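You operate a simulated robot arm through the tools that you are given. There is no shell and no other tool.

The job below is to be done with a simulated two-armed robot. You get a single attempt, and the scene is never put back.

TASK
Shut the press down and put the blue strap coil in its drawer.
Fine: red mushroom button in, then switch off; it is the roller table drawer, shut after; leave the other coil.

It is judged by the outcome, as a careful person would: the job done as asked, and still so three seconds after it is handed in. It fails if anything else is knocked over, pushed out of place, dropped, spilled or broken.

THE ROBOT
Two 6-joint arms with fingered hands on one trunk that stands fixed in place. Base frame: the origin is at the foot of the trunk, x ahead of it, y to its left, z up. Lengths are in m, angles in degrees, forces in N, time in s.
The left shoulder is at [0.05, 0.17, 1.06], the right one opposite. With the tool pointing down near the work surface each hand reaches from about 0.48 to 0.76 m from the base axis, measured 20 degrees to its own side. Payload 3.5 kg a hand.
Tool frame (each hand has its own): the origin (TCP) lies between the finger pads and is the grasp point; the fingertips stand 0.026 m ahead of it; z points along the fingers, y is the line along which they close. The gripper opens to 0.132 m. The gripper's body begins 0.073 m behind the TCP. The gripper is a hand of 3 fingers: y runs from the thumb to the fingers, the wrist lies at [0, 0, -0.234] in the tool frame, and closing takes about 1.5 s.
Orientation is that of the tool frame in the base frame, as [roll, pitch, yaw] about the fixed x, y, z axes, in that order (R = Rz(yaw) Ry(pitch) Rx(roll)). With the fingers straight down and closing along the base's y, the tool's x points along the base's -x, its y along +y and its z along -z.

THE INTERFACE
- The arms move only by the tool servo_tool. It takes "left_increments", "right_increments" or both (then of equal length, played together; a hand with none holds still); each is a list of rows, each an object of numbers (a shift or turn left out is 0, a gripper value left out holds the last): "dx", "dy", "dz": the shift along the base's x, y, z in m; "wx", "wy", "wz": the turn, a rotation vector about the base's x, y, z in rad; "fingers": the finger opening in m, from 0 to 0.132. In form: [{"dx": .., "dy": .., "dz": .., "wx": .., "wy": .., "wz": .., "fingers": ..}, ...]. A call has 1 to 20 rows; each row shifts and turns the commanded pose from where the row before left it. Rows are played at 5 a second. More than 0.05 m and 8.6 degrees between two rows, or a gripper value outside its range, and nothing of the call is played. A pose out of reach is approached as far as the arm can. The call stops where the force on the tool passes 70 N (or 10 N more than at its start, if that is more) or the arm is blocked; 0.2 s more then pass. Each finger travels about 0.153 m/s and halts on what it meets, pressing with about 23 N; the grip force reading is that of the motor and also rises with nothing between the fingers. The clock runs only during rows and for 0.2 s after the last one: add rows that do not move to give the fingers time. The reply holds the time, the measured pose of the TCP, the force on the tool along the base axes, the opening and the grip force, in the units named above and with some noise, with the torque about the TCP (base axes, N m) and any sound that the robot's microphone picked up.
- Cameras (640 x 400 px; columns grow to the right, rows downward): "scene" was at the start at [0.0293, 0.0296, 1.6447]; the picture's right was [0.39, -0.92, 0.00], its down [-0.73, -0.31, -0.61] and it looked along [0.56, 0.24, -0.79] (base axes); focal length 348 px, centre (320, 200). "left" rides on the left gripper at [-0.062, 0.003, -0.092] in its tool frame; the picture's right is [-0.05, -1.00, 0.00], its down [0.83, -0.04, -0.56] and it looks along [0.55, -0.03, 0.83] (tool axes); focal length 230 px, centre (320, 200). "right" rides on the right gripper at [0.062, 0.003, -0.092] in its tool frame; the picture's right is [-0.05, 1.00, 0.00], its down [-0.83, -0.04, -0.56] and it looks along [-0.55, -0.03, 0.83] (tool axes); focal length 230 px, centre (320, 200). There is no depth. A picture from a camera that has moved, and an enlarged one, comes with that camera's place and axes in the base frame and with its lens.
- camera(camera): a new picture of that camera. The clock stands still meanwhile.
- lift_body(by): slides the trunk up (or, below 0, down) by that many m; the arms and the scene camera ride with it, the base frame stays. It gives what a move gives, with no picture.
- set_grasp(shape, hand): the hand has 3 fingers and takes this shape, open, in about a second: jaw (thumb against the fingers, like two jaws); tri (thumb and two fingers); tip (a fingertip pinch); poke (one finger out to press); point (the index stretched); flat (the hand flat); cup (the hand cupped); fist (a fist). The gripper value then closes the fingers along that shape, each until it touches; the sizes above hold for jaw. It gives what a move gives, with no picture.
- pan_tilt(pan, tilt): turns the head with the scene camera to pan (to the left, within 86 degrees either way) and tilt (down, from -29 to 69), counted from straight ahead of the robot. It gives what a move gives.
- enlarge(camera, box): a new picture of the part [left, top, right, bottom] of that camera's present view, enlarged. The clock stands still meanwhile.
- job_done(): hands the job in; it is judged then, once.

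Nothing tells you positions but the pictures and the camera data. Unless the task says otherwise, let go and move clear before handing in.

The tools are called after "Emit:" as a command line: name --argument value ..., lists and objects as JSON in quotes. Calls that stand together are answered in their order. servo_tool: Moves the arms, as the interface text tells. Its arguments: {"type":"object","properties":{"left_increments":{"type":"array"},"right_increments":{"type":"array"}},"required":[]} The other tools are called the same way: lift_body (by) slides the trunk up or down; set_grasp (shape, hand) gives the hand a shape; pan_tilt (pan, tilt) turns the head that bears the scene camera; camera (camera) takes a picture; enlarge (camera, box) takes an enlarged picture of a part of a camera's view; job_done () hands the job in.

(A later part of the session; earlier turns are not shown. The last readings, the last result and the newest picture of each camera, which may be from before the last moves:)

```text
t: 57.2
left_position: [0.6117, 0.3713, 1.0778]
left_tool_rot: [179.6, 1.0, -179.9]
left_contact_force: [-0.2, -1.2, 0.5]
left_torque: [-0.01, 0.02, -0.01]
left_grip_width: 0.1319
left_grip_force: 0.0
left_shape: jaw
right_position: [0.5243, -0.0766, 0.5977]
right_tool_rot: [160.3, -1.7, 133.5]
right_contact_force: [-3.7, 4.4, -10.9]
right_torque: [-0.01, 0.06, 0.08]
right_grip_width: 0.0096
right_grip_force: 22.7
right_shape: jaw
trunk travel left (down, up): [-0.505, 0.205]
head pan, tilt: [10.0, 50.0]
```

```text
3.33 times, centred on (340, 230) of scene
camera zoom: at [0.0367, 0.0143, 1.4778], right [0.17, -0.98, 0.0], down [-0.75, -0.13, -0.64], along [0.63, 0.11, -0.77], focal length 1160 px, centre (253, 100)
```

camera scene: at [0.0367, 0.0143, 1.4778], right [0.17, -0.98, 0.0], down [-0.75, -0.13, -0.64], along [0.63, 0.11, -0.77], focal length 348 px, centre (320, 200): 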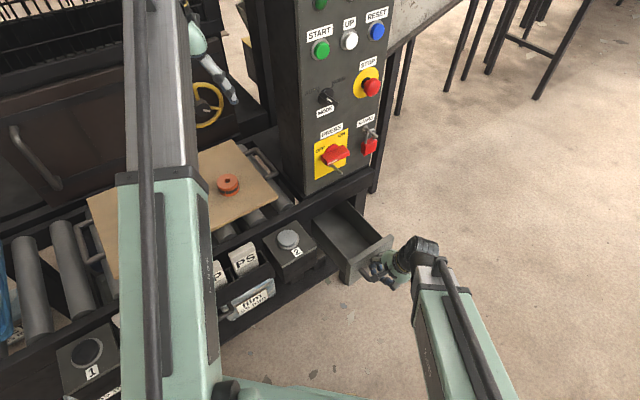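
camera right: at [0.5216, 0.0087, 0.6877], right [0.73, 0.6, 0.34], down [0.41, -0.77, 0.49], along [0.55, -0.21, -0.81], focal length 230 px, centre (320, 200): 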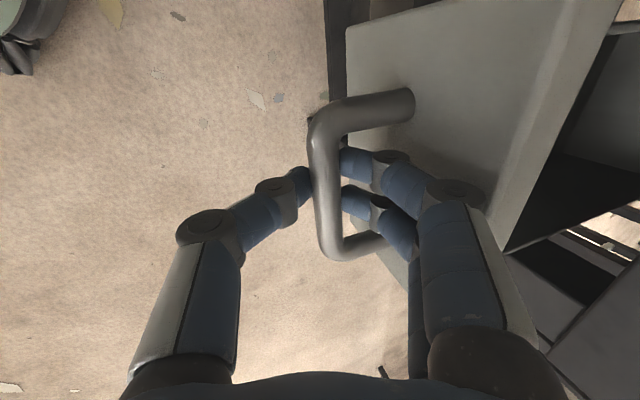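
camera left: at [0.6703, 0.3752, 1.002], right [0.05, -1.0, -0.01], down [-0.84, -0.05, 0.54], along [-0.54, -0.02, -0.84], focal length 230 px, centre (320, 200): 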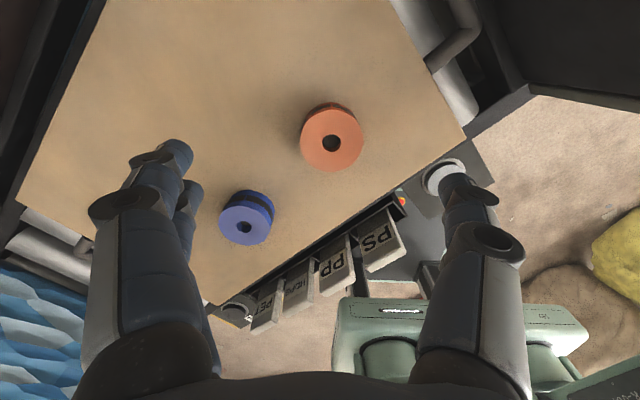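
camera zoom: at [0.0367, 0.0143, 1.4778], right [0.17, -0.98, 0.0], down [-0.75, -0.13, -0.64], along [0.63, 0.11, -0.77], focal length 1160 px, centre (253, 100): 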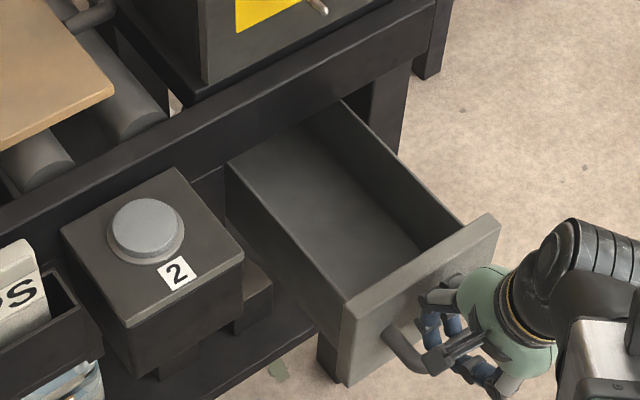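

The drawer is open about 17 cm and empty. I'll release the handle and pull the right hand clear to its own side.

Emit:
servo_tool --right_increments '[{"fingers": 0.04}, {}, {}, {"dx": -0.0044, "dy": -0.0051, "dz": 0.0188}, {"dx": -0.0044, "dy": -0.0051, "dz": 0.0188}, {"dx": -0.0044, "dy": -0.0051, "dz": 0.0188}, {"dx": -0.0044, "dy": -0.0051, "dz": 0.0188}, {"dx": -0.0044, "dy": -0.0051, "dz": 0.0188}, {"dy": -0.04, "dz": 0.01}, {"dy": -0.04, "dz": 0.02}, {"dy": -0.04, "dz": 0.02}, {"dy": -0.04, "dz": 0.02}, {"dy": -0.04}, {"dy": -0.04}]'

Emit:
pan_tilt --pan 30 --tilt 55

Emit:
camera --camera "scene"

Emit:
camera --camera "left"

```text
t: 60.2
left_position: [0.6107, 0.3708, 1.0781]
left_tool_rot: [179.6, 1.2, -180.0]
left_contact_force: [0.4, -0.5, -0.3]
left_torque: [-0.02, 0.04, 0.01]
left_grip_width: 0.1317
left_grip_force: 0.1
left_shape: jaw
right_position: [0.5129, -0.3441, 0.7606]
right_tool_rot: [160.2, -1.5, 133.5]
right_contact_force: [0.6, 0.6, -0.4]
right_torque: [0.04, 0.0, 0.02]
right_grip_width: 0.0396
right_grip_force: 0.0
right_shape: jaw
right hand out of reach, approached as far as the arm can: row 8
trunk travel left (down, up): [-0.505, 0.205]
head pan, tilt: [10.0, 50.0]
```

```text
t: 61.0
left_position: [0.6119, 0.3716, 1.0786]
left_tool_rot: [179.5, 1.1, -179.9]
left_contact_force: [0.1, -0.1, -0.4]
left_torque: [-0.04, 0.02, -0.02]
left_grip_width: 0.1318
left_grip_force: 0.0
left_shape: jaw
right_position: [0.5128, -0.344, 0.7606]
right_tool_rot: [160.2, -1.5, 133.6]
right_contact_force: [-0.2, -0.2, -0.5]
right_torque: [-0.02, 0.01, 0.0]
right_grip_width: 0.0395
right_grip_force: 0.1
right_shape: jaw
trunk travel left (down, up): [-0.505, 0.205]
head pan, tilt: [30.0, 55.0]
```

```text
taken
camera scene: at [0.0229, 0.0367, 1.4713], right [0.5, -0.87, 0.0], down [-0.71, -0.41, -0.57], along [0.5, 0.29, -0.82], focal length 348 px, centre (320, 200)
```

scene: 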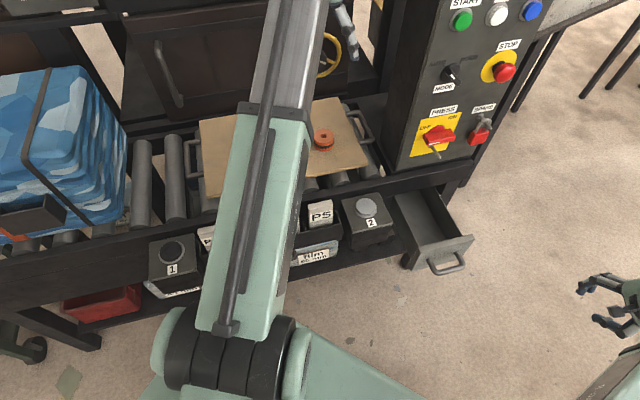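

```text
taken
camera left: at [0.6704, 0.3751, 1.1719], right [0.05, -1.0, -0.01], down [-0.84, -0.05, 0.54], along [-0.54, -0.02, -0.84], focal length 230 px, centre (320, 200)
```

left: 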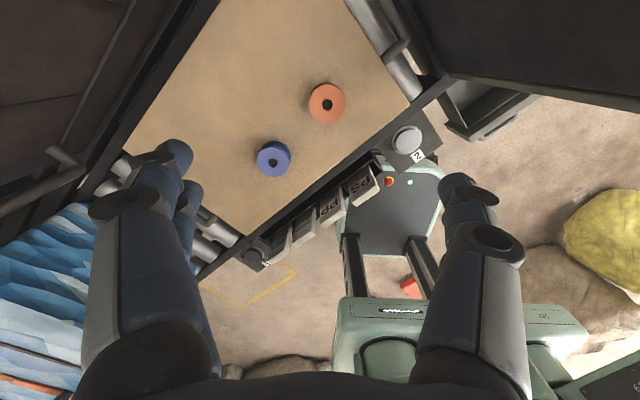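

The drawer stays open. The blue coil triangulates to about (0.516, 0.447) with its top near z 0.815; the orange one is 12.5 cm away. I'll bring the left hand above the blue coil, turned so its jaws close clear of the orange one.

Emit:
servo_tool --left_increments '[{"dx": -0.0157, "dy": 0.0127, "dz": -0.02, "wz": -0.131, "fingers": 0.09}, {"dx": -0.0157, "dy": 0.0127, "dz": -0.02, "wz": -0.131}, {"dx": -0.0157, "dy": 0.0127, "dz": -0.02, "wz": -0.131}, {"dx": -0.0157, "dy": 0.0127, "dz": -0.02, "wz": -0.131}, {"dx": -0.0157, "dy": 0.0127, "dz": -0.02, "wz": -0.131}, {"dx": -0.0157, "dy": 0.0127, "dz": -0.02, "wz": -0.131}, {}]'

Emit:
camera --camera "left"

Emit:
camera --camera "scene"

```text
t: 62.6
left_position: [0.5165, 0.4479, 0.959]
left_tool_rot: [179.5, 1.2, 135.0]
left_contact_force: [0.9, -0.1, -0.6]
left_torque: [0.02, 0.01, 0.0]
left_grip_width: 0.0904
left_grip_force: 0.1
left_shape: jaw
right_position: [0.5124, -0.343, 0.7601]
right_tool_rot: [160.3, -1.7, 133.5]
right_contact_force: [-0.3, -0.4, 0.2]
right_torque: [0.02, 0.03, -0.01]
right_grip_width: 0.0396
right_grip_force: 0.0
right_shape: jaw
trunk travel left (down, up): [-0.505, 0.205]
head pan, tilt: [30.0, 55.0]
```

```text
taken
camera left: at [0.56, 0.4082, 1.0517], right [-0.67, -0.74, -0.01], down [-0.63, 0.56, 0.54], along [-0.4, 0.37, -0.84], focal length 230 px, centre (320, 200)
```

left: 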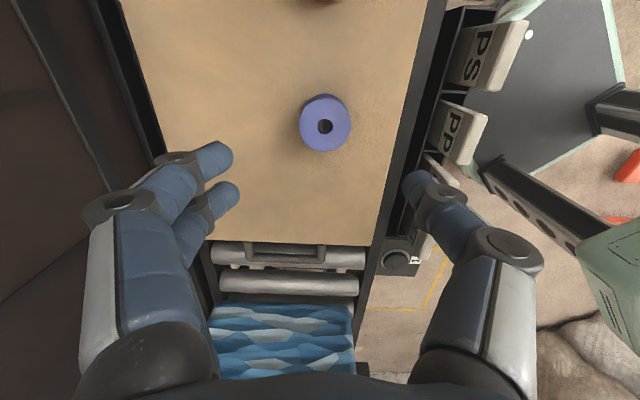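

```text
taken
camera scene: at [0.0228, 0.0368, 1.4713], right [0.5, -0.87, 0.0], down [-0.71, -0.41, -0.57], along [0.5, 0.29, -0.82], focal length 348 px, centre (320, 200)
```

scene: 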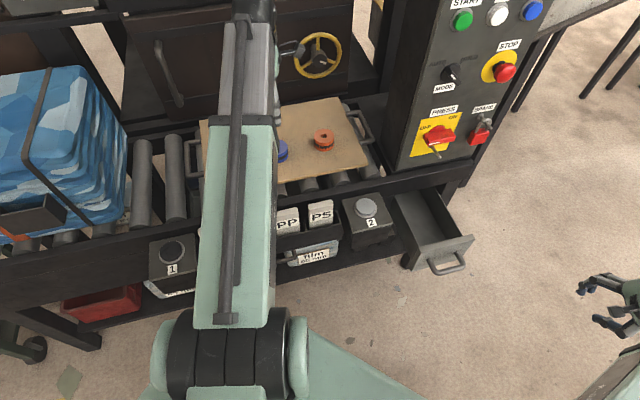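

Nearly centred over it (within about 5 mm). Lowering to just above the coil for a second look.

Emit:
servo_tool --left_increments '[{"dx": -0.0035, "dy": 0.001, "dz": -0.03}, {"dz": -0.03}, {"dz": -0.029}, {}]'

Emit:
camera --camera "left"

Emit:
enlarge --camera "scene" --box '[200, 60, 400, 200]'

```text
t: 63.6
left_position: [0.5133, 0.4476, 0.8695]
left_tool_rot: [179.6, 1.2, 135.1]
left_contact_force: [0.0, 0.0, -0.2]
left_torque: [0.01, 0.0, 0.0]
left_grip_width: 0.0902
left_grip_force: 0.0
left_shape: jaw
right_position: [0.5137, -0.3431, 0.7608]
right_tool_rot: [160.2, -1.6, 133.3]
right_contact_force: [-0.2, 0.5, -0.3]
right_torque: [0.02, 0.01, 0.0]
right_grip_width: 0.0398
right_grip_force: 0.1
right_shape: jaw
trunk travel left (down, up): [-0.505, 0.205]
head pan, tilt: [30.0, 55.0]
```

```text
taken
camera left: at [0.5563, 0.4086, 0.963], right [-0.67, -0.74, -0.01], down [-0.63, 0.56, 0.54], along [-0.4, 0.36, -0.84], focal length 230 px, centre (320, 200)
```

left: 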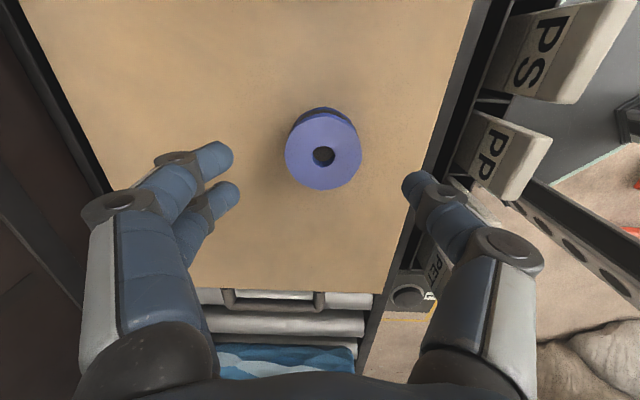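

```text
2.86 times, centred on (300, 130) of scene
camera zoom: at [0.0229, 0.0368, 1.4713], right [0.5, -0.87, 0.0], down [-0.71, -0.41, -0.57], along [0.5, 0.29, -0.82], focal length 994 px, centre (377, 400)
```

zoom: 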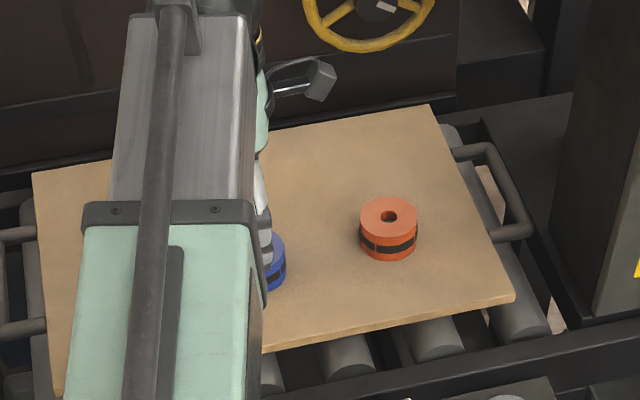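

The refined coil centre is (0.5065, 0.450), top at z≈0.80, about 57 mm across. Descending around it and closing.

Emit:
servo_tool --left_increments '[{"dx": -0.007, "dy": 0.002, "dz": -0.01}, {"dz": -0.025}, {"dz": -0.02}, {"dz": -0.0125}, {}]'

Emit:
camera --camera "left"

```text
t: 64.8
left_position: [0.505, 0.4489, 0.8064]
left_tool_rot: [179.3, 1.1, 134.9]
left_contact_force: [1.7, 0.9, 30.9]
left_torque: [-0.32, 0.54, 0.04]
left_grip_width: 0.0892
left_grip_force: 0.0
left_shape: jaw
right_position: [0.5117, -0.343, 0.7601]
right_tool_rot: [160.1, -1.6, 133.5]
right_contact_force: [0.6, 0.7, -0.2]
right_torque: [0.02, 0.01, -0.02]
right_grip_width: 0.0396
right_grip_force: 0.0
right_shape: jaw
trunk travel left (down, up): [-0.505, 0.205]
head pan, tilt: [30.0, 55.0]
```

```text
taken
camera left: at [0.5484, 0.4107, 0.899], right [-0.67, -0.74, -0.01], down [-0.63, 0.56, 0.54], along [-0.39, 0.37, -0.84], focal length 230 px, centre (320, 200)
```

left: 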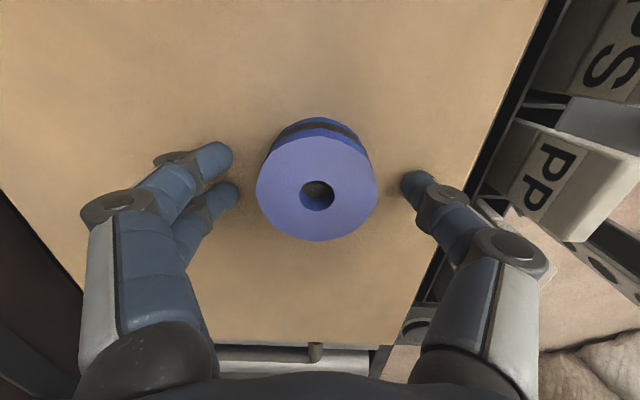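

The fingertips touched the board (top at z≈0.78); I'll lift 1.3 cm so they clear it, then close on the coil.

Emit:
servo_tool --left_increments '[{"dz": 0.013}, {"dx": 0.002, "dy": -0.002}, {"fingers": 0.0}, {}, {}, {}, {}, {}]'

Emit:
camera --camera "left"

```text
t: 66.6
left_position: [0.5096, 0.4471, 0.8157]
left_tool_rot: [179.6, 1.2, 135.0]
left_contact_force: [-0.4, 0.7, -0.6]
left_torque: [-0.01, -0.01, -0.01]
left_grip_width: 0.0444
left_grip_force: 22.7
left_shape: jaw
right_position: [0.5127, -0.3434, 0.7611]
right_tool_rot: [160.3, -1.6, 133.5]
right_contact_force: [0.2, 0.5, 0.4]
right_torque: [-0.01, 0.0, 0.03]
right_grip_width: 0.0399
right_grip_force: 0.0
right_shape: jaw
trunk travel left (down, up): [-0.505, 0.205]
head pan, tilt: [30.0, 55.0]
```

```text
taken
camera left: at [0.5519, 0.4093, 0.9088], right [-0.67, -0.74, -0.01], down [-0.63, 0.56, 0.54], along [-0.4, 0.36, -0.84], focal length 230 px, centre (320, 200)
```

left: 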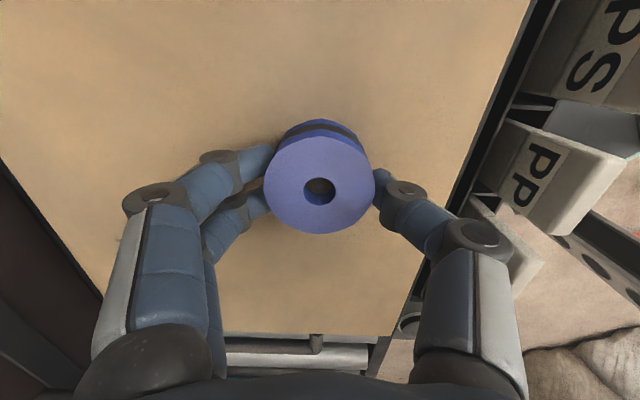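

The coil is gripped between thumb and two fingers. Lifting a bit to check the hold.

Emit:
servo_tool --left_increments '[{"dz": 0.015}, {"dz": 0.02}, {"dz": 0.03}, {"dz": 0.03}, {}]'

Emit:
camera --camera "left"

Emit:
pan_tilt --pan 15 --tilt 55

Emit:
camera --camera "scene"

Emit:
enlarge --camera "scene" --box '[280, 130, 440, 250]'

```text
t: 67.8
left_position: [0.5093, 0.448, 0.9106]
left_tool_rot: [179.6, 1.2, 135.0]
left_contact_force: [-0.4, -0.7, -1.8]
left_torque: [-0.02, -0.01, 0.0]
left_grip_width: 0.0446
left_grip_force: 23.6
left_shape: jaw
right_position: [0.5128, -0.3436, 0.76]
right_tool_rot: [160.3, -1.6, 133.5]
right_contact_force: [0.2, -0.8, -0.3]
right_torque: [-0.02, 0.02, 0.0]
right_grip_width: 0.0397
right_grip_force: 0.0
right_shape: jaw
trunk travel left (down, up): [-0.505, 0.205]
head pan, tilt: [30.0, 55.0]
```

```text
taken
camera left: at [0.5515, 0.4094, 1.0039], right [-0.67, -0.74, -0.01], down [-0.63, 0.56, 0.54], along [-0.4, 0.36, -0.84], focal length 230 px, centre (320, 200)
```

left: 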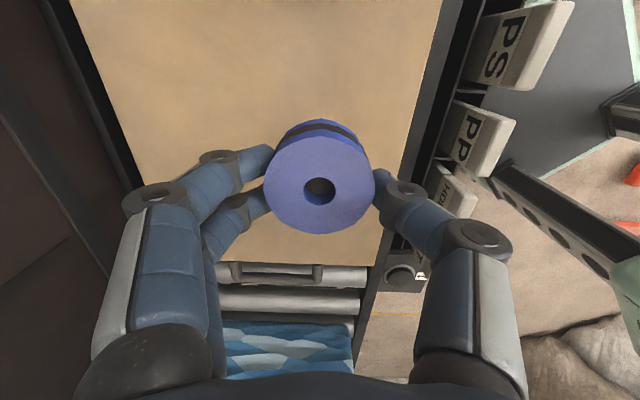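

```text
t: 68.6
left_position: [0.5084, 0.4492, 0.9099]
left_tool_rot: [179.5, 1.1, 135.1]
left_contact_force: [-0.2, -0.2, -1.6]
left_torque: [0.01, -0.03, 0.02]
left_grip_width: 0.0444
left_grip_force: 23.0
left_shape: jaw
right_position: [0.5132, -0.3431, 0.76]
right_tool_rot: [160.3, -1.6, 133.6]
right_contact_force: [0.4, -0.2, 0.1]
right_torque: [-0.03, -0.01, 0.01]
right_grip_width: 0.0396
right_grip_force: 0.0
right_shape: jaw
trunk travel left (down, up): [-0.505, 0.205]
head pan, tilt: [15.0, 55.0]
```

```text
taken
camera scene: at [0.0301, 0.0195, 1.4713], right [0.26, -0.97, 0.0], down [-0.79, -0.21, -0.57], along [0.55, 0.15, -0.82], focal length 348 px, centre (320, 200)
```

scene: 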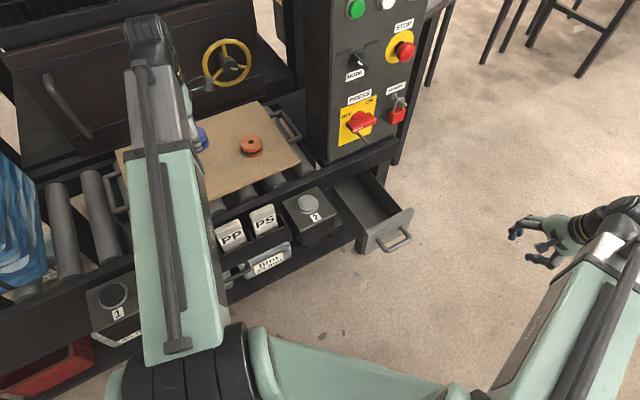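

```text
3.33 times, centred on (360, 190) of scene
camera zoom: at [0.0301, 0.0195, 1.4713], right [0.26, -0.97, 0.0], down [-0.79, -0.21, -0.57], along [0.55, 0.15, -0.82], focal length 1160 px, centre (187, 233)
```

zoom: 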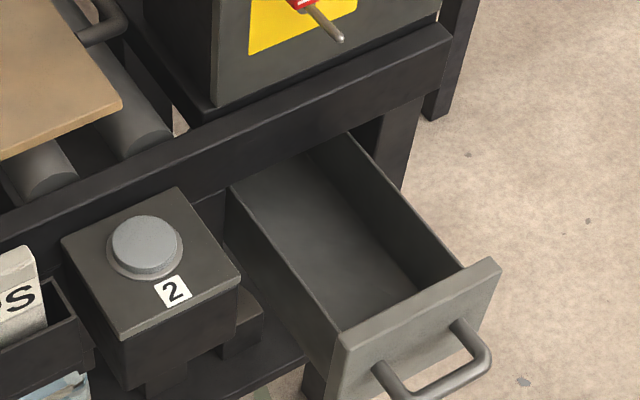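

The coil is securely held. The open drawer's inside spans roughly 13 cm wide with its floor near z≈0.545; its centre line is around (0.63, 0.03). I'll carry the coil over at height, staying in front of the panel.

Emit:
servo_tool --left_increments '[{"dx": -0.0023, "dy": -0.0393}, {"dx": -0.0023, "dy": -0.0393}, {"dx": -0.0023, "dy": -0.0393}, {"dx": -0.0023, "dy": -0.0393}, {"dx": -0.0023, "dy": -0.0393}, {"dx": -0.0023, "dy": -0.0393}, {"dx": 0.017, "dy": -0.034}, {"dx": 0.017, "dy": -0.034}, {"dx": 0.017, "dy": -0.034}]'

Emit:
camera --camera "left"

Emit:
camera --camera "scene"

```text
t: 70.6
left_position: [0.5462, 0.1112, 0.9103]
left_tool_rot: [179.6, 0.9, 135.1]
left_contact_force: [-0.1, 0.9, -0.5]
left_torque: [0.0, -0.01, -0.05]
left_grip_width: 0.0443
left_grip_force: 23.1
left_shape: jaw
right_position: [0.5122, -0.3429, 0.7603]
right_tool_rot: [160.4, -1.5, 133.5]
right_contact_force: [-0.2, 0.3, 0.2]
right_torque: [0.0, -0.02, 0.02]
right_grip_width: 0.0397
right_grip_force: 0.0
right_shape: jaw
trunk travel left (down, up): [-0.505, 0.205]
head pan, tilt: [15.0, 55.0]
```

```text
taken
camera left: at [0.5896, 0.0718, 1.0032], right [-0.67, -0.74, -0.01], down [-0.63, 0.56, 0.54], along [-0.4, 0.36, -0.84], focal length 230 px, centre (320, 200)
```

left: 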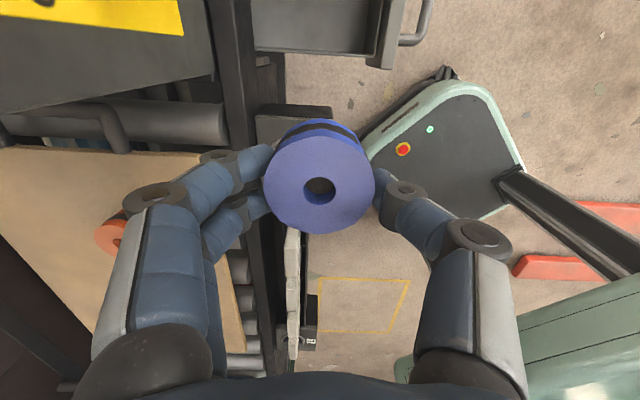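

```text
taken
camera scene: at [0.0302, 0.0192, 1.4713], right [0.26, -0.97, 0.0], down [-0.79, -0.21, -0.57], along [0.55, 0.15, -0.82], focal length 348 px, centre (320, 200)
```

scene: 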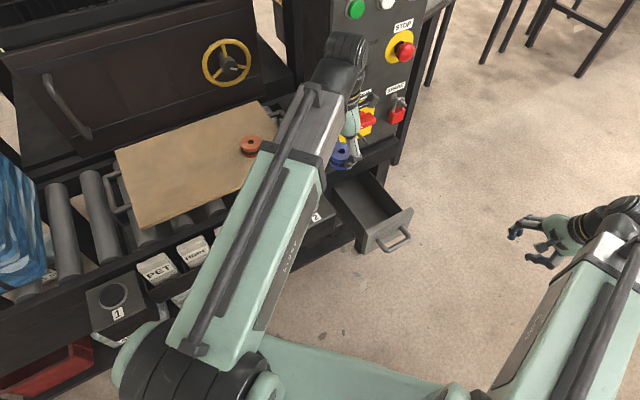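

Clear all the way; continuing to above the drawer.

Emit:
servo_tool --left_increments '[{"dx": 0.017, "dy": -0.034}, {"dx": 0.017, "dy": -0.034}, {"dx": 0.016, "dy": -0.0163}, {"dx": 0.016, "dy": -0.0163}, {"dz": -0.03}, {"dz": -0.03}, {"dz": -0.03}, {"dz": -0.03}, {}]'

Emit:
camera --camera "left"

Emit:
camera --camera "scene"

Emit:
camera --camera "right"

```text
t: 72.6
left_position: [0.6124, 0.0093, 0.7896]
left_tool_rot: [179.6, 1.1, 135.0]
left_contact_force: [0.6, 1.0, -0.6]
left_torque: [-0.04, -0.02, 0.0]
left_grip_width: 0.0441
left_grip_force: 23.4
left_shape: jaw
right_position: [0.514, -0.343, 0.7601]
right_tool_rot: [160.3, -1.5, 133.6]
right_contact_force: [0.6, 0.8, -0.7]
right_torque: [0.03, 0.03, 0.01]
right_grip_width: 0.0397
right_grip_force: 0.0
right_shape: jaw
trunk travel left (down, up): [-0.505, 0.205]
head pan, tilt: [15.0, 55.0]
```

```text
taken
camera left: at [0.6557, -0.0296, 0.8829], right [-0.67, -0.74, -0.01], down [-0.63, 0.56, 0.54], along [-0.4, 0.36, -0.84], focal length 230 px, centre (320, 200)
```

left: 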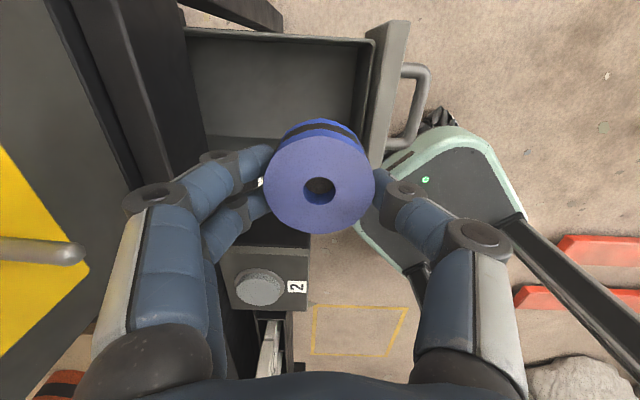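

```text
taken
camera scene: at [0.0302, 0.0193, 1.4713], right [0.26, -0.97, 0.0], down [-0.79, -0.21, -0.57], along [0.55, 0.15, -0.82], focal length 348 px, centre (320, 200)
```

scene: 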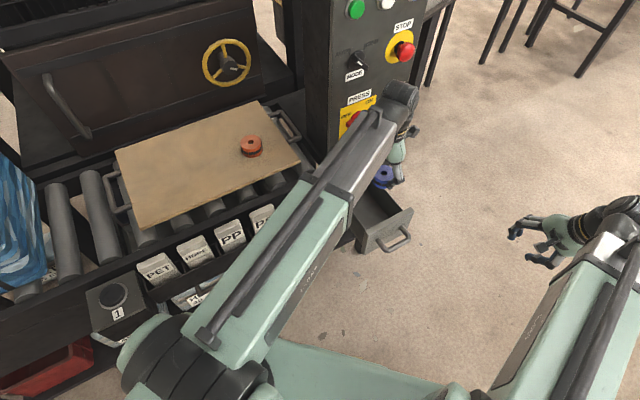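

```text
taken
camera right: at [0.4519, -0.3184, 0.8498], right [0.72, 0.6, 0.34], down [0.42, -0.77, 0.48], along [0.55, -0.21, -0.81], focal length 230 px, centre (320, 200)
```

right: 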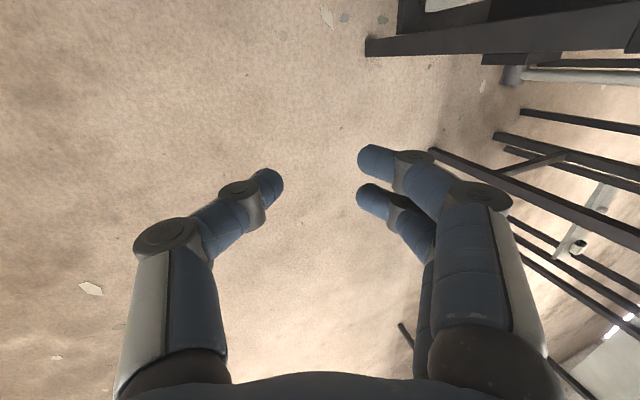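

The coil is above the drawer. Zooming to check its place relative to the drawer walls before lowering.

Emit:
enlarge --camera "left" --box '[170, 0, 450, 180]'

Emit:
enlarge --camera "scene" --box '[320, 60, 440, 270]'

```text
2.22 times, centred on (310, 90) of left
camera zoom: at [0.6557, -0.0296, 0.8829], right [-0.67, -0.74, -0.01], down [-0.63, 0.56, 0.54], along [-0.4, 0.36, -0.84], focal length 511 px, centre (342, 444)
```

zoom: 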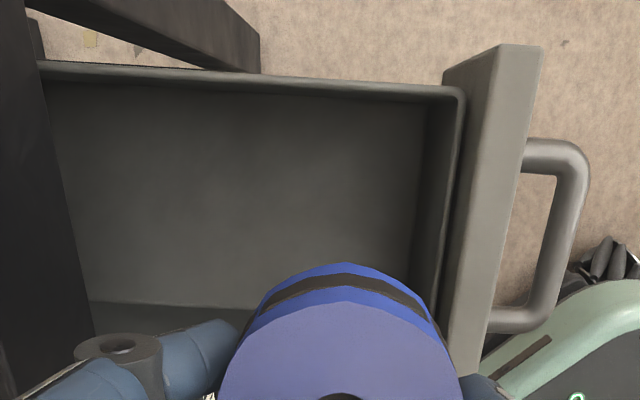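

```text
1.90 times, centred on (380, 165) of scene
camera zoom: at [0.0302, 0.0193, 1.4713], right [0.26, -0.97, 0.0], down [-0.79, -0.21, -0.57], along [0.55, 0.15, -0.82], focal length 663 px, centre (206, 267)
```

zoom: 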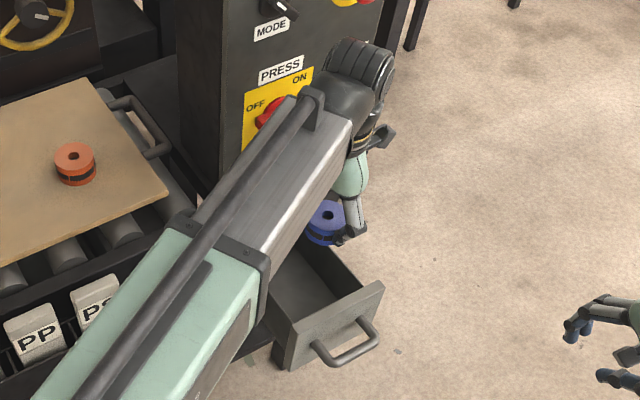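

The drawer's interior runs about 11.6 cm wide, and the lock-off pin on the switch is just above, so I'll descend in stages, staying slightly forward until the palm is below the pin.

Emit:
servo_tool --left_increments '[{"dx": 0.0127, "dy": 0.0085}, {"dz": -0.026}, {"dz": -0.026}, {"dz": -0.026}, {"dz": -0.026}, {"dz": -0.024}, {}]'

Emit:
camera --camera "left"

Emit:
enlarge --camera "scene" --box '[320, 60, 440, 270]'

```text
t: 74.2
left_position: [0.6257, 0.0174, 0.6618]
left_tool_rot: [179.7, 1.1, 135.1]
left_contact_force: [0.6, 0.5, -0.3]
left_torque: [0.0, 0.01, 0.04]
left_grip_width: 0.0442
left_grip_force: 22.5
left_shape: jaw
right_position: [0.5134, -0.3433, 0.7603]
right_tool_rot: [160.3, -1.6, 133.5]
right_contact_force: [0.3, -0.1, -0.7]
right_torque: [0.03, 0.01, 0.02]
right_grip_width: 0.0395
right_grip_force: 0.0
right_shape: jaw
trunk travel left (down, up): [-0.505, 0.205]
head pan, tilt: [15.0, 55.0]
```

```text
taken
camera left: at [0.6681, -0.0202, 0.7551], right [-0.67, -0.74, -0.01], down [-0.63, 0.56, 0.54], along [-0.4, 0.36, -0.84], focal length 230 px, centre (320, 200)
```

left: 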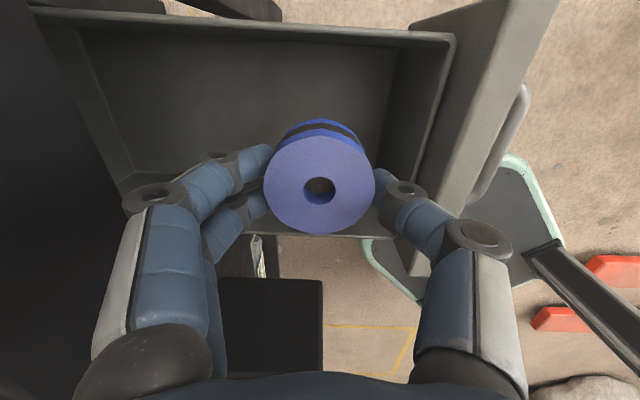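

```text
1.90 times, centred on (380, 165) of scene
camera zoom: at [0.0302, 0.0193, 1.4713], right [0.26, -0.97, 0.0], down [-0.79, -0.21, -0.57], along [0.55, 0.15, -0.82], focal length 663 px, centre (206, 267)
```

zoom: 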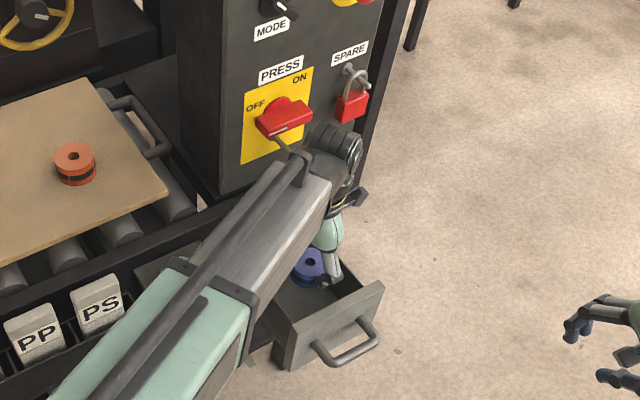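

Good clearance so far: the coil is inside the drawer mouth. Next stage down with a small shift inward.

Emit:
servo_tool --left_increments '[{"dx": 0.0042, "dy": 0.0042, "dz": -0.012}, {"dx": 0.0042, "dy": 0.0042, "dz": -0.012}, {"dx": 0.0042, "dy": 0.0042, "dz": -0.012}, {"dz": -0.008}, {}]'

Emit:
camera --camera "left"

Emit:
enlarge --camera "scene" --box '[320, 60, 440, 270]'

```text
t: 75.4
left_position: [0.6378, 0.0316, 0.6186]
left_tool_rot: [179.6, 1.2, 135.0]
left_contact_force: [-0.3, 0.1, -1.4]
left_torque: [-0.02, 0.01, 0.01]
left_grip_width: 0.0443
left_grip_force: 23.6
left_shape: jaw
right_position: [0.5141, -0.3432, 0.7608]
right_tool_rot: [160.4, -1.6, 133.5]
right_contact_force: [0.1, -0.5, 0.4]
right_torque: [-0.02, 0.02, 0.02]
right_grip_width: 0.0398
right_grip_force: 0.0
right_shape: jaw
trunk travel left (down, up): [-0.505, 0.205]
head pan, tilt: [15.0, 55.0]
```

```text
taken
camera left: at [0.6807, -0.0077, 0.7111], right [-0.67, -0.74, -0.01], down [-0.63, 0.56, 0.54], along [-0.4, 0.36, -0.84], focal length 230 px, centre (320, 200)
```

left: 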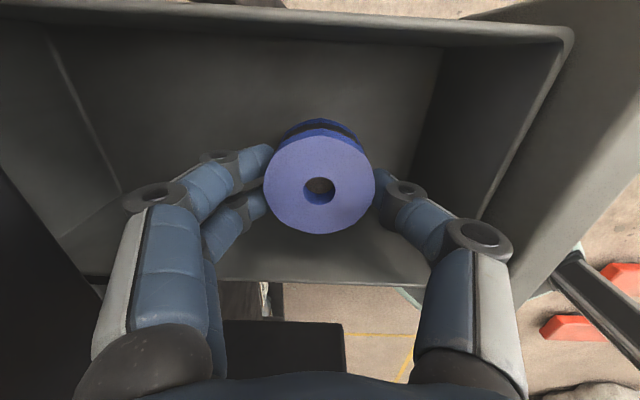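

```text
1.90 times, centred on (380, 165) of scene
camera zoom: at [0.0301, 0.0193, 1.4713], right [0.26, -0.97, 0.0], down [-0.79, -0.21, -0.57], along [0.55, 0.15, -0.82], focal length 663 px, centre (206, 267)
```

zoom: 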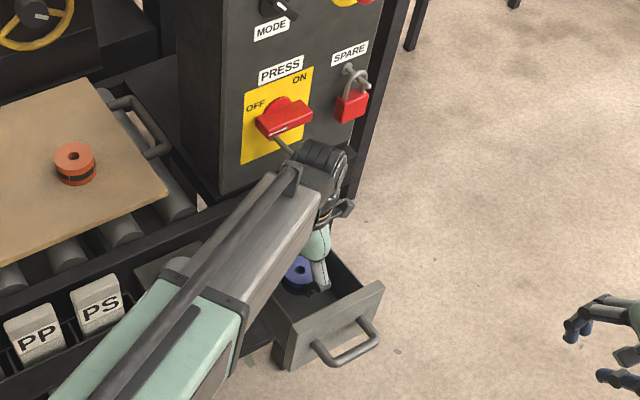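

No contact yet, and the coil sits well inside. Lowering the last few centimetres gently.

Emit:
servo_tool --left_increments '[{"dz": -0.01}, {"dz": -0.01}, {"dz": -0.006}, {}]'

```text
t: 76.4
left_position: [0.6384, 0.0312, 0.5923]
left_tool_rot: [179.6, 1.1, 134.9]
left_contact_force: [0.2, -0.5, -1.1]
left_torque: [-0.01, -0.01, 0.0]
left_grip_width: 0.0443
left_grip_force: 22.9
left_shape: jaw
right_position: [0.5125, -0.3441, 0.76]
right_tool_rot: [160.3, -1.6, 133.5]
right_contact_force: [-0.4, -0.7, 0.4]
right_torque: [0.03, 0.0, -0.03]
right_grip_width: 0.0398
right_grip_force: 0.0
right_shape: jaw
trunk travel left (down, up): [-0.505, 0.205]
head pan, tilt: [15.0, 55.0]
```

Emit:
servo_tool --left_increments '[{"dz": -0.004}, {"dz": -0.003}, {}]'

Emit:
camera --camera "left"

```text
t: 77.2
left_position: [0.6377, 0.0316, 0.5847]
left_tool_rot: [179.5, 1.1, 135.0]
left_contact_force: [0.1, 0.6, -1.6]
left_torque: [-0.01, -0.04, 0.01]
left_grip_width: 0.0444
left_grip_force: 22.8
left_shape: jaw
right_position: [0.5132, -0.3423, 0.761]
right_tool_rot: [160.3, -1.6, 133.5]
right_contact_force: [0.2, -0.8, 0.0]
right_torque: [-0.03, 0.01, 0.01]
right_grip_width: 0.0397
right_grip_force: 0.2
right_shape: jaw
trunk travel left (down, up): [-0.505, 0.205]
head pan, tilt: [15.0, 55.0]
```

```text
taken
camera left: at [0.681, -0.0082, 0.6783], right [-0.67, -0.74, -0.01], down [-0.63, 0.56, 0.54], along [-0.4, 0.36, -0.84], focal length 230 px, centre (320, 200)
```

left: 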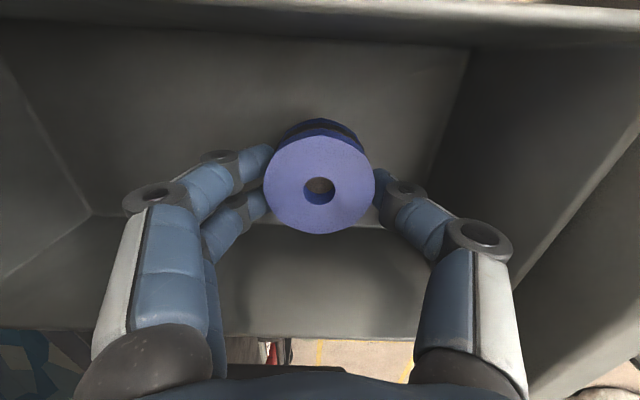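

Still free; the floor is a little lower. Continuing in small steps watching the force.

Emit:
servo_tool --left_increments '[{"dz": -0.003}, {"dz": -0.003}, {"dz": -0.002}, {}]'

```text
t: 78.2
left_position: [0.6373, 0.0296, 0.5769]
left_tool_rot: [179.7, 1.1, 135.0]
left_contact_force: [-0.1, 0.9, -0.4]
left_torque: [-0.01, 0.01, -0.02]
left_grip_width: 0.0443
left_grip_force: 22.8
left_shape: jaw
right_position: [0.5127, -0.3421, 0.7602]
right_tool_rot: [160.3, -1.7, 133.5]
right_contact_force: [-0.2, 0.8, 1.0]
right_torque: [0.04, 0.02, -0.02]
right_grip_width: 0.0398
right_grip_force: 0.0
right_shape: jaw
trunk travel left (down, up): [-0.505, 0.205]
head pan, tilt: [15.0, 55.0]
```

Emit:
servo_tool --left_increments '[{"dz": -0.002}, {"dz": -0.002}, {}]'

Emit:
servo_tool --left_increments '[{"dz": -0.002}, {"dz": -0.002}, {}]'

```text
t: 79.0
left_position: [0.6375, 0.0315, 0.5737]
left_tool_rot: [179.6, 1.1, 135.0]
left_contact_force: [-0.6, -0.7, -1.4]
left_torque: [0.04, 0.03, 0.0]
left_grip_width: 0.0442
left_grip_force: 22.5
left_shape: jaw
right_position: [0.5132, -0.3431, 0.7602]
right_tool_rot: [160.3, -1.7, 133.5]
right_contact_force: [-0.5, -0.2, 0.3]
right_torque: [-0.02, 0.0, -0.04]
right_grip_width: 0.0395
right_grip_force: 0.1
right_shape: jaw
trunk travel left (down, up): [-0.505, 0.205]
head pan, tilt: [15.0, 55.0]
```

```text
t: 79.8
left_position: [0.6372, 0.0301, 0.5699]
left_tool_rot: [179.8, 1.1, 135.0]
left_contact_force: [0.2, -0.4, -1.3]
left_torque: [0.0, -0.01, 0.03]
left_grip_width: 0.0441
left_grip_force: 23.4
left_shape: jaw
right_position: [0.5126, -0.3431, 0.7601]
right_tool_rot: [160.3, -1.6, 133.5]
right_contact_force: [-0.2, -0.4, -0.2]
right_torque: [0.05, 0.03, 0.02]
right_grip_width: 0.0394
right_grip_force: 0.0
right_shape: jaw
trunk travel left (down, up): [-0.505, 0.205]
head pan, tilt: [15.0, 55.0]
```

Emit:
camera --camera "left"

Emit:
enlarge --camera "scene" --box '[340, 120, 430, 270]'

```text
taken
camera left: at [0.6805, -0.0083, 0.6623], right [-0.67, -0.74, -0.01], down [-0.63, 0.56, 0.54], along [-0.4, 0.36, -0.84], focal length 230 px, centre (320, 200)
```

left: 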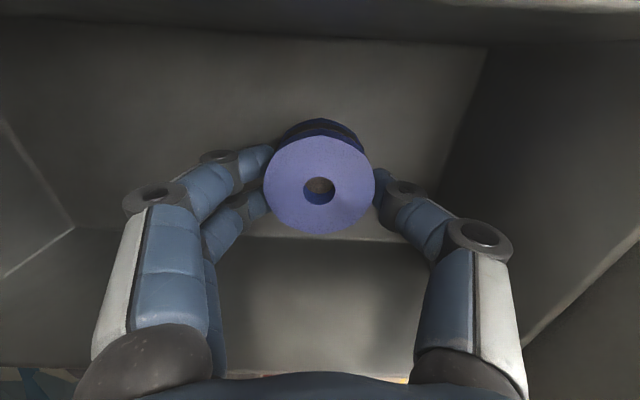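

```text
2.67 times, centred on (385, 195) of scene
camera zoom: at [0.0301, 0.0193, 1.4713], right [0.26, -0.97, 0.0], down [-0.79, -0.21, -0.57], along [0.55, 0.15, -0.82], focal length 928 px, centre (147, 213)
```

zoom: 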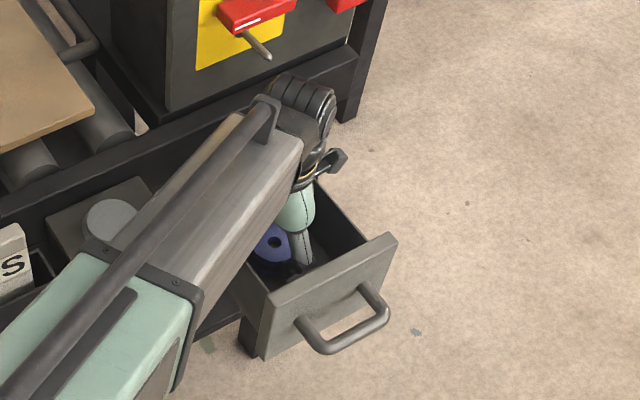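

Still no contact force; I'll keep lowering by millimetres until the coil meets the floor.

Emit:
servo_tool --left_increments '[{"dz": -0.002}, {"dz": -0.002}, {}]'

Emit:
servo_tool --left_increments '[{"dz": -0.002}, {"dz": -0.001}, {}]'

```text
t: 80.6
left_position: [0.6367, 0.0299, 0.5649]
left_tool_rot: [179.5, 1.2, 135.0]
left_contact_force: [-0.3, 0.2, -0.3]
left_torque: [0.01, 0.02, 0.01]
left_grip_width: 0.0442
left_grip_force: 23.0
left_shape: jaw
right_position: [0.5131, -0.3435, 0.7597]
right_tool_rot: [160.4, -1.5, 133.5]
right_contact_force: [0.1, -0.3, -1.0]
right_torque: [0.02, 0.0, 0.02]
right_grip_width: 0.0397
right_grip_force: 0.1
right_shape: jaw
trunk travel left (down, up): [-0.505, 0.205]
head pan, tilt: [15.0, 55.0]
```

```text
t: 81.4
left_position: [0.6372, 0.0307, 0.5626]
left_tool_rot: [179.6, 1.0, 134.9]
left_contact_force: [-1.3, 0.2, 6.8]
left_torque: [-0.01, -0.01, -0.05]
left_grip_width: 0.0443
left_grip_force: 23.6
left_shape: jaw
right_position: [0.5129, -0.3426, 0.7605]
right_tool_rot: [160.2, -1.6, 133.5]
right_contact_force: [0.2, 0.3, -1.0]
right_torque: [0.03, 0.01, -0.03]
right_grip_width: 0.0396
right_grip_force: 0.0
right_shape: jaw
trunk travel left (down, up): [-0.505, 0.205]
head pan, tilt: [15.0, 55.0]
```

Contact: about 7 N upward, so the coil is resting on the drawer floor. Opening the fingers just enough to free it.

Emit:
servo_tool --left_increments '[{"dz": 0.001, "fingers": 0.05}, {"fingers": 0.056}, {"fingers": 0.062}, {"fingers": 0.066}, {}, {}]'

Emit:
camera --camera "left"

```text
t: 82.8
left_position: [0.6367, 0.03, 0.5632]
left_tool_rot: [179.7, 1.1, 135.0]
left_contact_force: [-0.4, -0.5, 1.5]
left_torque: [-0.02, 0.04, 0.02]
left_grip_width: 0.0651
left_grip_force: 0.0
left_shape: jaw
right_position: [0.5128, -0.3429, 0.7613]
right_tool_rot: [160.3, -1.6, 133.5]
right_contact_force: [-0.3, -0.5, -0.8]
right_torque: [0.0, -0.01, 0.02]
right_grip_width: 0.0402
right_grip_force: 0.1
right_shape: jaw
trunk travel left (down, up): [-0.505, 0.205]
head pan, tilt: [15.0, 55.0]
```

```text
taken
camera left: at [0.6804, -0.008, 0.6565], right [-0.67, -0.74, -0.01], down [-0.63, 0.56, 0.54], along [-0.4, 0.36, -0.84], focal length 230 px, centre (320, 200)
```

left: 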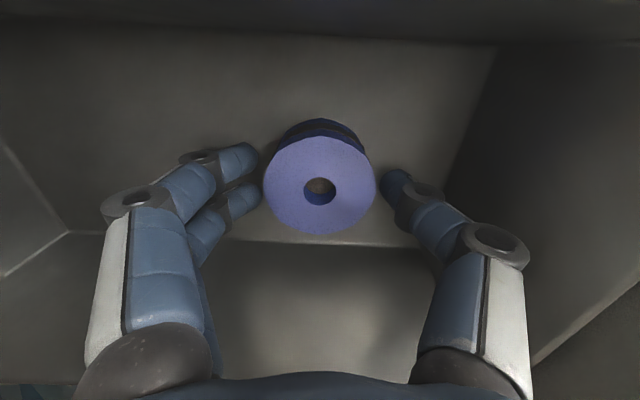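

The coil stands free. Reversing the same staged path out of the drawer.

Emit:
servo_tool --left_increments '[{"dz": 0.008}, {"dz": 0.012}, {"dz": 0.018}, {"dz": 0.02}, {"dx": -0.0042, "dy": -0.0042, "dz": 0.012}, {"dx": -0.0042, "dy": -0.0042, "dz": 0.012}, {"dx": -0.0042, "dy": -0.0042, "dz": 0.012}, {}]'

Emit:
camera --camera "left"

```text
t: 84.6
left_position: [0.6248, 0.0176, 0.6574]
left_tool_rot: [179.5, 1.1, 135.1]
left_contact_force: [0.3, 0.1, 0.7]
left_torque: [-0.02, -0.01, -0.01]
left_grip_width: 0.0651
left_grip_force: 0.1
left_shape: jaw
right_position: [0.5132, -0.3434, 0.7609]
right_tool_rot: [160.3, -1.6, 133.6]
right_contact_force: [-0.8, 0.3, 0.7]
right_torque: [0.02, 0.0, 0.0]
right_grip_width: 0.0398
right_grip_force: 0.1
right_shape: jaw
trunk travel left (down, up): [-0.505, 0.205]
head pan, tilt: [15.0, 55.0]
```

```text
taken
camera left: at [0.6682, -0.0207, 0.7508], right [-0.67, -0.74, -0.01], down [-0.63, 0.56, 0.54], along [-0.4, 0.36, -0.84], focal length 230 px, centre (320, 200)
```

left: 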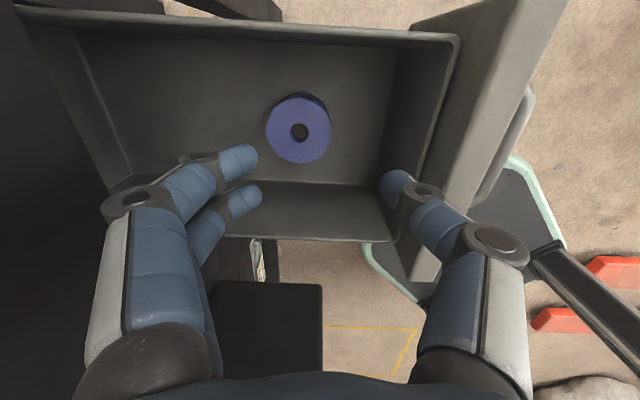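

The coil lies flat in the drawer. Raising the left hand and moving it back to its own side.

Emit:
servo_tool --left_increments '[{"dz": 0.035}, {"dz": 0.035}, {"dz": 0.035}, {"dz": 0.035}, {"dz": 0.035}, {"dz": 0.035}, {"dz": 0.035}, {"dx": -0.022, "dy": 0.03}, {"dx": -0.022, "dy": 0.035}, {"dx": -0.022, "dy": 0.035}, {"dx": -0.022, "dy": 0.035}, {"dx": -0.015, "dy": 0.04}, {"dy": 0.04}, {"dy": 0.04}, {"dy": 0.04, "dx": 0.01}, {"dy": 0.04, "dx": 0.01}, {}]'

Emit:
pan_tilt --pan 5 --tilt 52

Emit:
camera --camera "scene"

Emit:
enlarge --camera "scene" --box '[260, 130, 420, 250]'

```text
t: 88.2
left_position: [0.5425, 0.3538, 0.9019]
left_tool_rot: [179.6, 1.0, 135.0]
left_contact_force: [0.4, 0.4, -0.5]
left_torque: [-0.04, -0.02, 0.01]
left_grip_width: 0.0652
left_grip_force: 0.1
left_shape: jaw
right_position: [0.513, -0.3427, 0.761]
right_tool_rot: [160.4, -1.7, 133.5]
right_contact_force: [-0.7, 0.6, -0.3]
right_torque: [0.0, -0.01, 0.03]
right_grip_width: 0.0398
right_grip_force: 0.0
right_shape: jaw
trunk travel left (down, up): [-0.505, 0.205]
head pan, tilt: [15.0, 55.0]
```

```text
t: 88.9
left_position: [0.542, 0.3536, 0.9025]
left_tool_rot: [179.6, 1.1, 135.0]
left_contact_force: [0.6, 0.3, -0.2]
left_torque: [0.0, 0.0, -0.02]
left_grip_width: 0.0653
left_grip_force: 0.0
left_shape: jaw
right_position: [0.5133, -0.3433, 0.7601]
right_tool_rot: [160.3, -1.6, 133.5]
right_contact_force: [0.2, 0.5, -0.5]
right_torque: [0.01, -0.01, 0.01]
right_grip_width: 0.0395
right_grip_force: 0.1
right_shape: jaw
trunk travel left (down, up): [-0.505, 0.205]
head pan, tilt: [5.0, 52.0]
```

```text
taken
camera scene: at [0.0352, 0.0073, 1.4752], right [0.09, -1.0, 0.0], down [-0.79, -0.07, -0.62], along [0.61, 0.05, -0.79], focal length 348 px, centre (320, 200)
```

scene: 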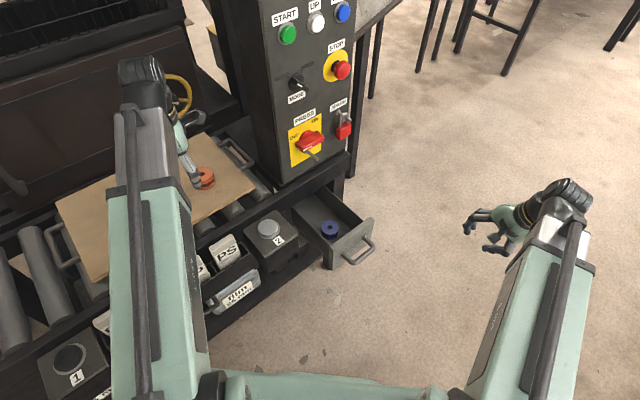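

```text
3.33 times, centred on (340, 190) of scene
camera zoom: at [0.0352, 0.0073, 1.4752], right [0.09, -1.0, 0.0], down [-0.79, -0.07, -0.62], along [0.61, 0.05, -0.79], focal length 1160 px, centre (253, 233)
```

zoom: 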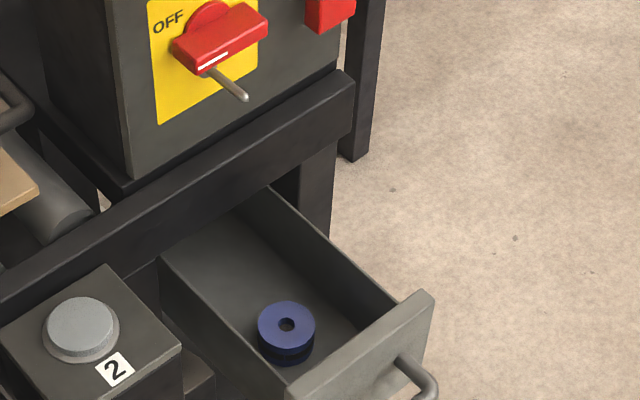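

The press is off, the coil is in the drawer. Now I'll bring the right hand back to the drawer handle to push it shut in a controlled way.

Emit:
servo_tool --right_increments '[{"dy": 0.042, "dz": -0.01}, {"dy": 0.042, "dz": -0.01}, {"dy": 0.042, "dz": -0.01}, {"dy": 0.042, "dz": -0.01}, {"dy": 0.042, "dz": -0.01}, {"dx": -0.002, "dy": 0.041, "dz": -0.011}, {"dz": -0.023}, {"dz": -0.02}, {}]'

Emit:
camera --camera "right"

Emit:
enlarge --camera "scene" --box '[260, 170, 440, 300]'

```text
t: 90.9
left_position: [0.5415, 0.3531, 0.9025]
left_tool_rot: [179.6, 1.1, 135.0]
left_contact_force: [-0.2, 0.1, -0.3]
left_torque: [-0.02, 0.01, -0.02]
left_grip_width: 0.0653
left_grip_force: 0.2
left_shape: jaw
right_position: [0.5117, -0.0899, 0.6558]
right_tool_rot: [160.1, -1.6, 133.6]
right_contact_force: [-0.4, -0.1, -0.2]
right_torque: [0.0, 0.03, 0.02]
right_grip_width: 0.0396
right_grip_force: 0.0
right_shape: jaw
trunk travel left (down, up): [-0.505, 0.205]
head pan, tilt: [5.0, 52.0]
```

```text
taken
camera right: at [0.4497, -0.0652, 0.7459], right [0.72, 0.6, 0.34], down [0.42, -0.77, 0.48], along [0.55, -0.21, -0.81], focal length 230 px, centre (320, 200)
```

right: 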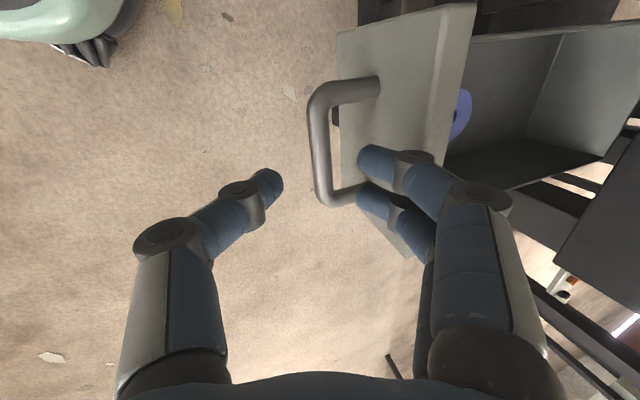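

```text
3.08 times, centred on (350, 235) of scene
camera zoom: at [0.0352, 0.0073, 1.4752], right [0.09, -1.0, 0.0], down [-0.79, -0.07, -0.62], along [0.61, 0.05, -0.79], focal length 1070 px, centre (228, 92)
```

zoom: 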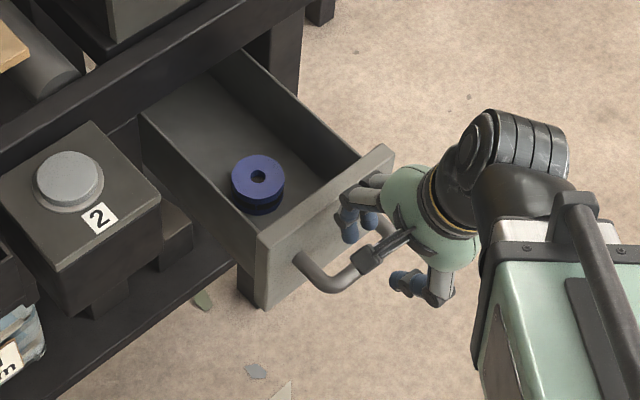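

Aligned just as before. Descending onto the handle and gripping.

Emit:
servo_tool --right_increments '[{"dx": 0.0044, "dy": 0.0046, "dz": -0.0188}, {"dx": 0.0044, "dy": 0.0046, "dz": -0.0188}, {"dx": 0.004, "dy": 0.004, "dz": -0.0188}, {"fingers": 0.0}, {}, {}, {}, {}]'

Emit:
camera --camera "right"

```text
t: 92.7
left_position: [0.541, 0.3538, 0.9009]
left_tool_rot: [179.6, 1.0, 135.0]
left_contact_force: [1.0, -0.8, 0.4]
left_torque: [0.01, -0.01, -0.01]
left_grip_width: 0.0655
left_grip_force: 0.1
left_shape: jaw
right_position: [0.5235, -0.0785, 0.5994]
right_tool_rot: [160.3, -1.6, 133.5]
right_contact_force: [0.6, 0.0, -6.2]
right_torque: [-0.01, 0.03, 0.01]
right_grip_width: 0.0103
right_grip_force: 23.1
right_shape: jaw
trunk travel left (down, up): [-0.505, 0.205]
head pan, tilt: [5.0, 52.0]
```

```text
taken
camera right: at [0.4625, -0.0528, 0.6895], right [0.72, 0.6, 0.34], down [0.42, -0.77, 0.48], along [0.55, -0.21, -0.81], focal length 230 px, centre (320, 200)
```

right: 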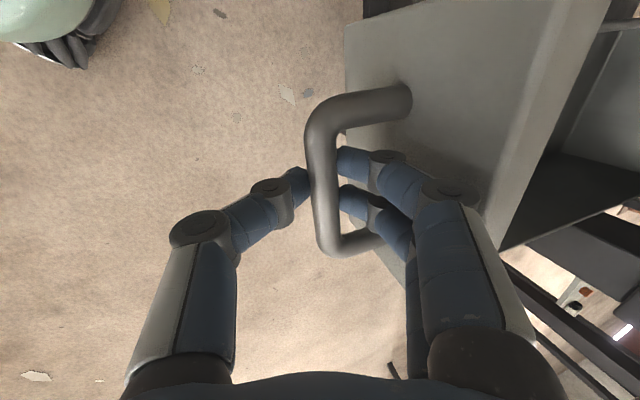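

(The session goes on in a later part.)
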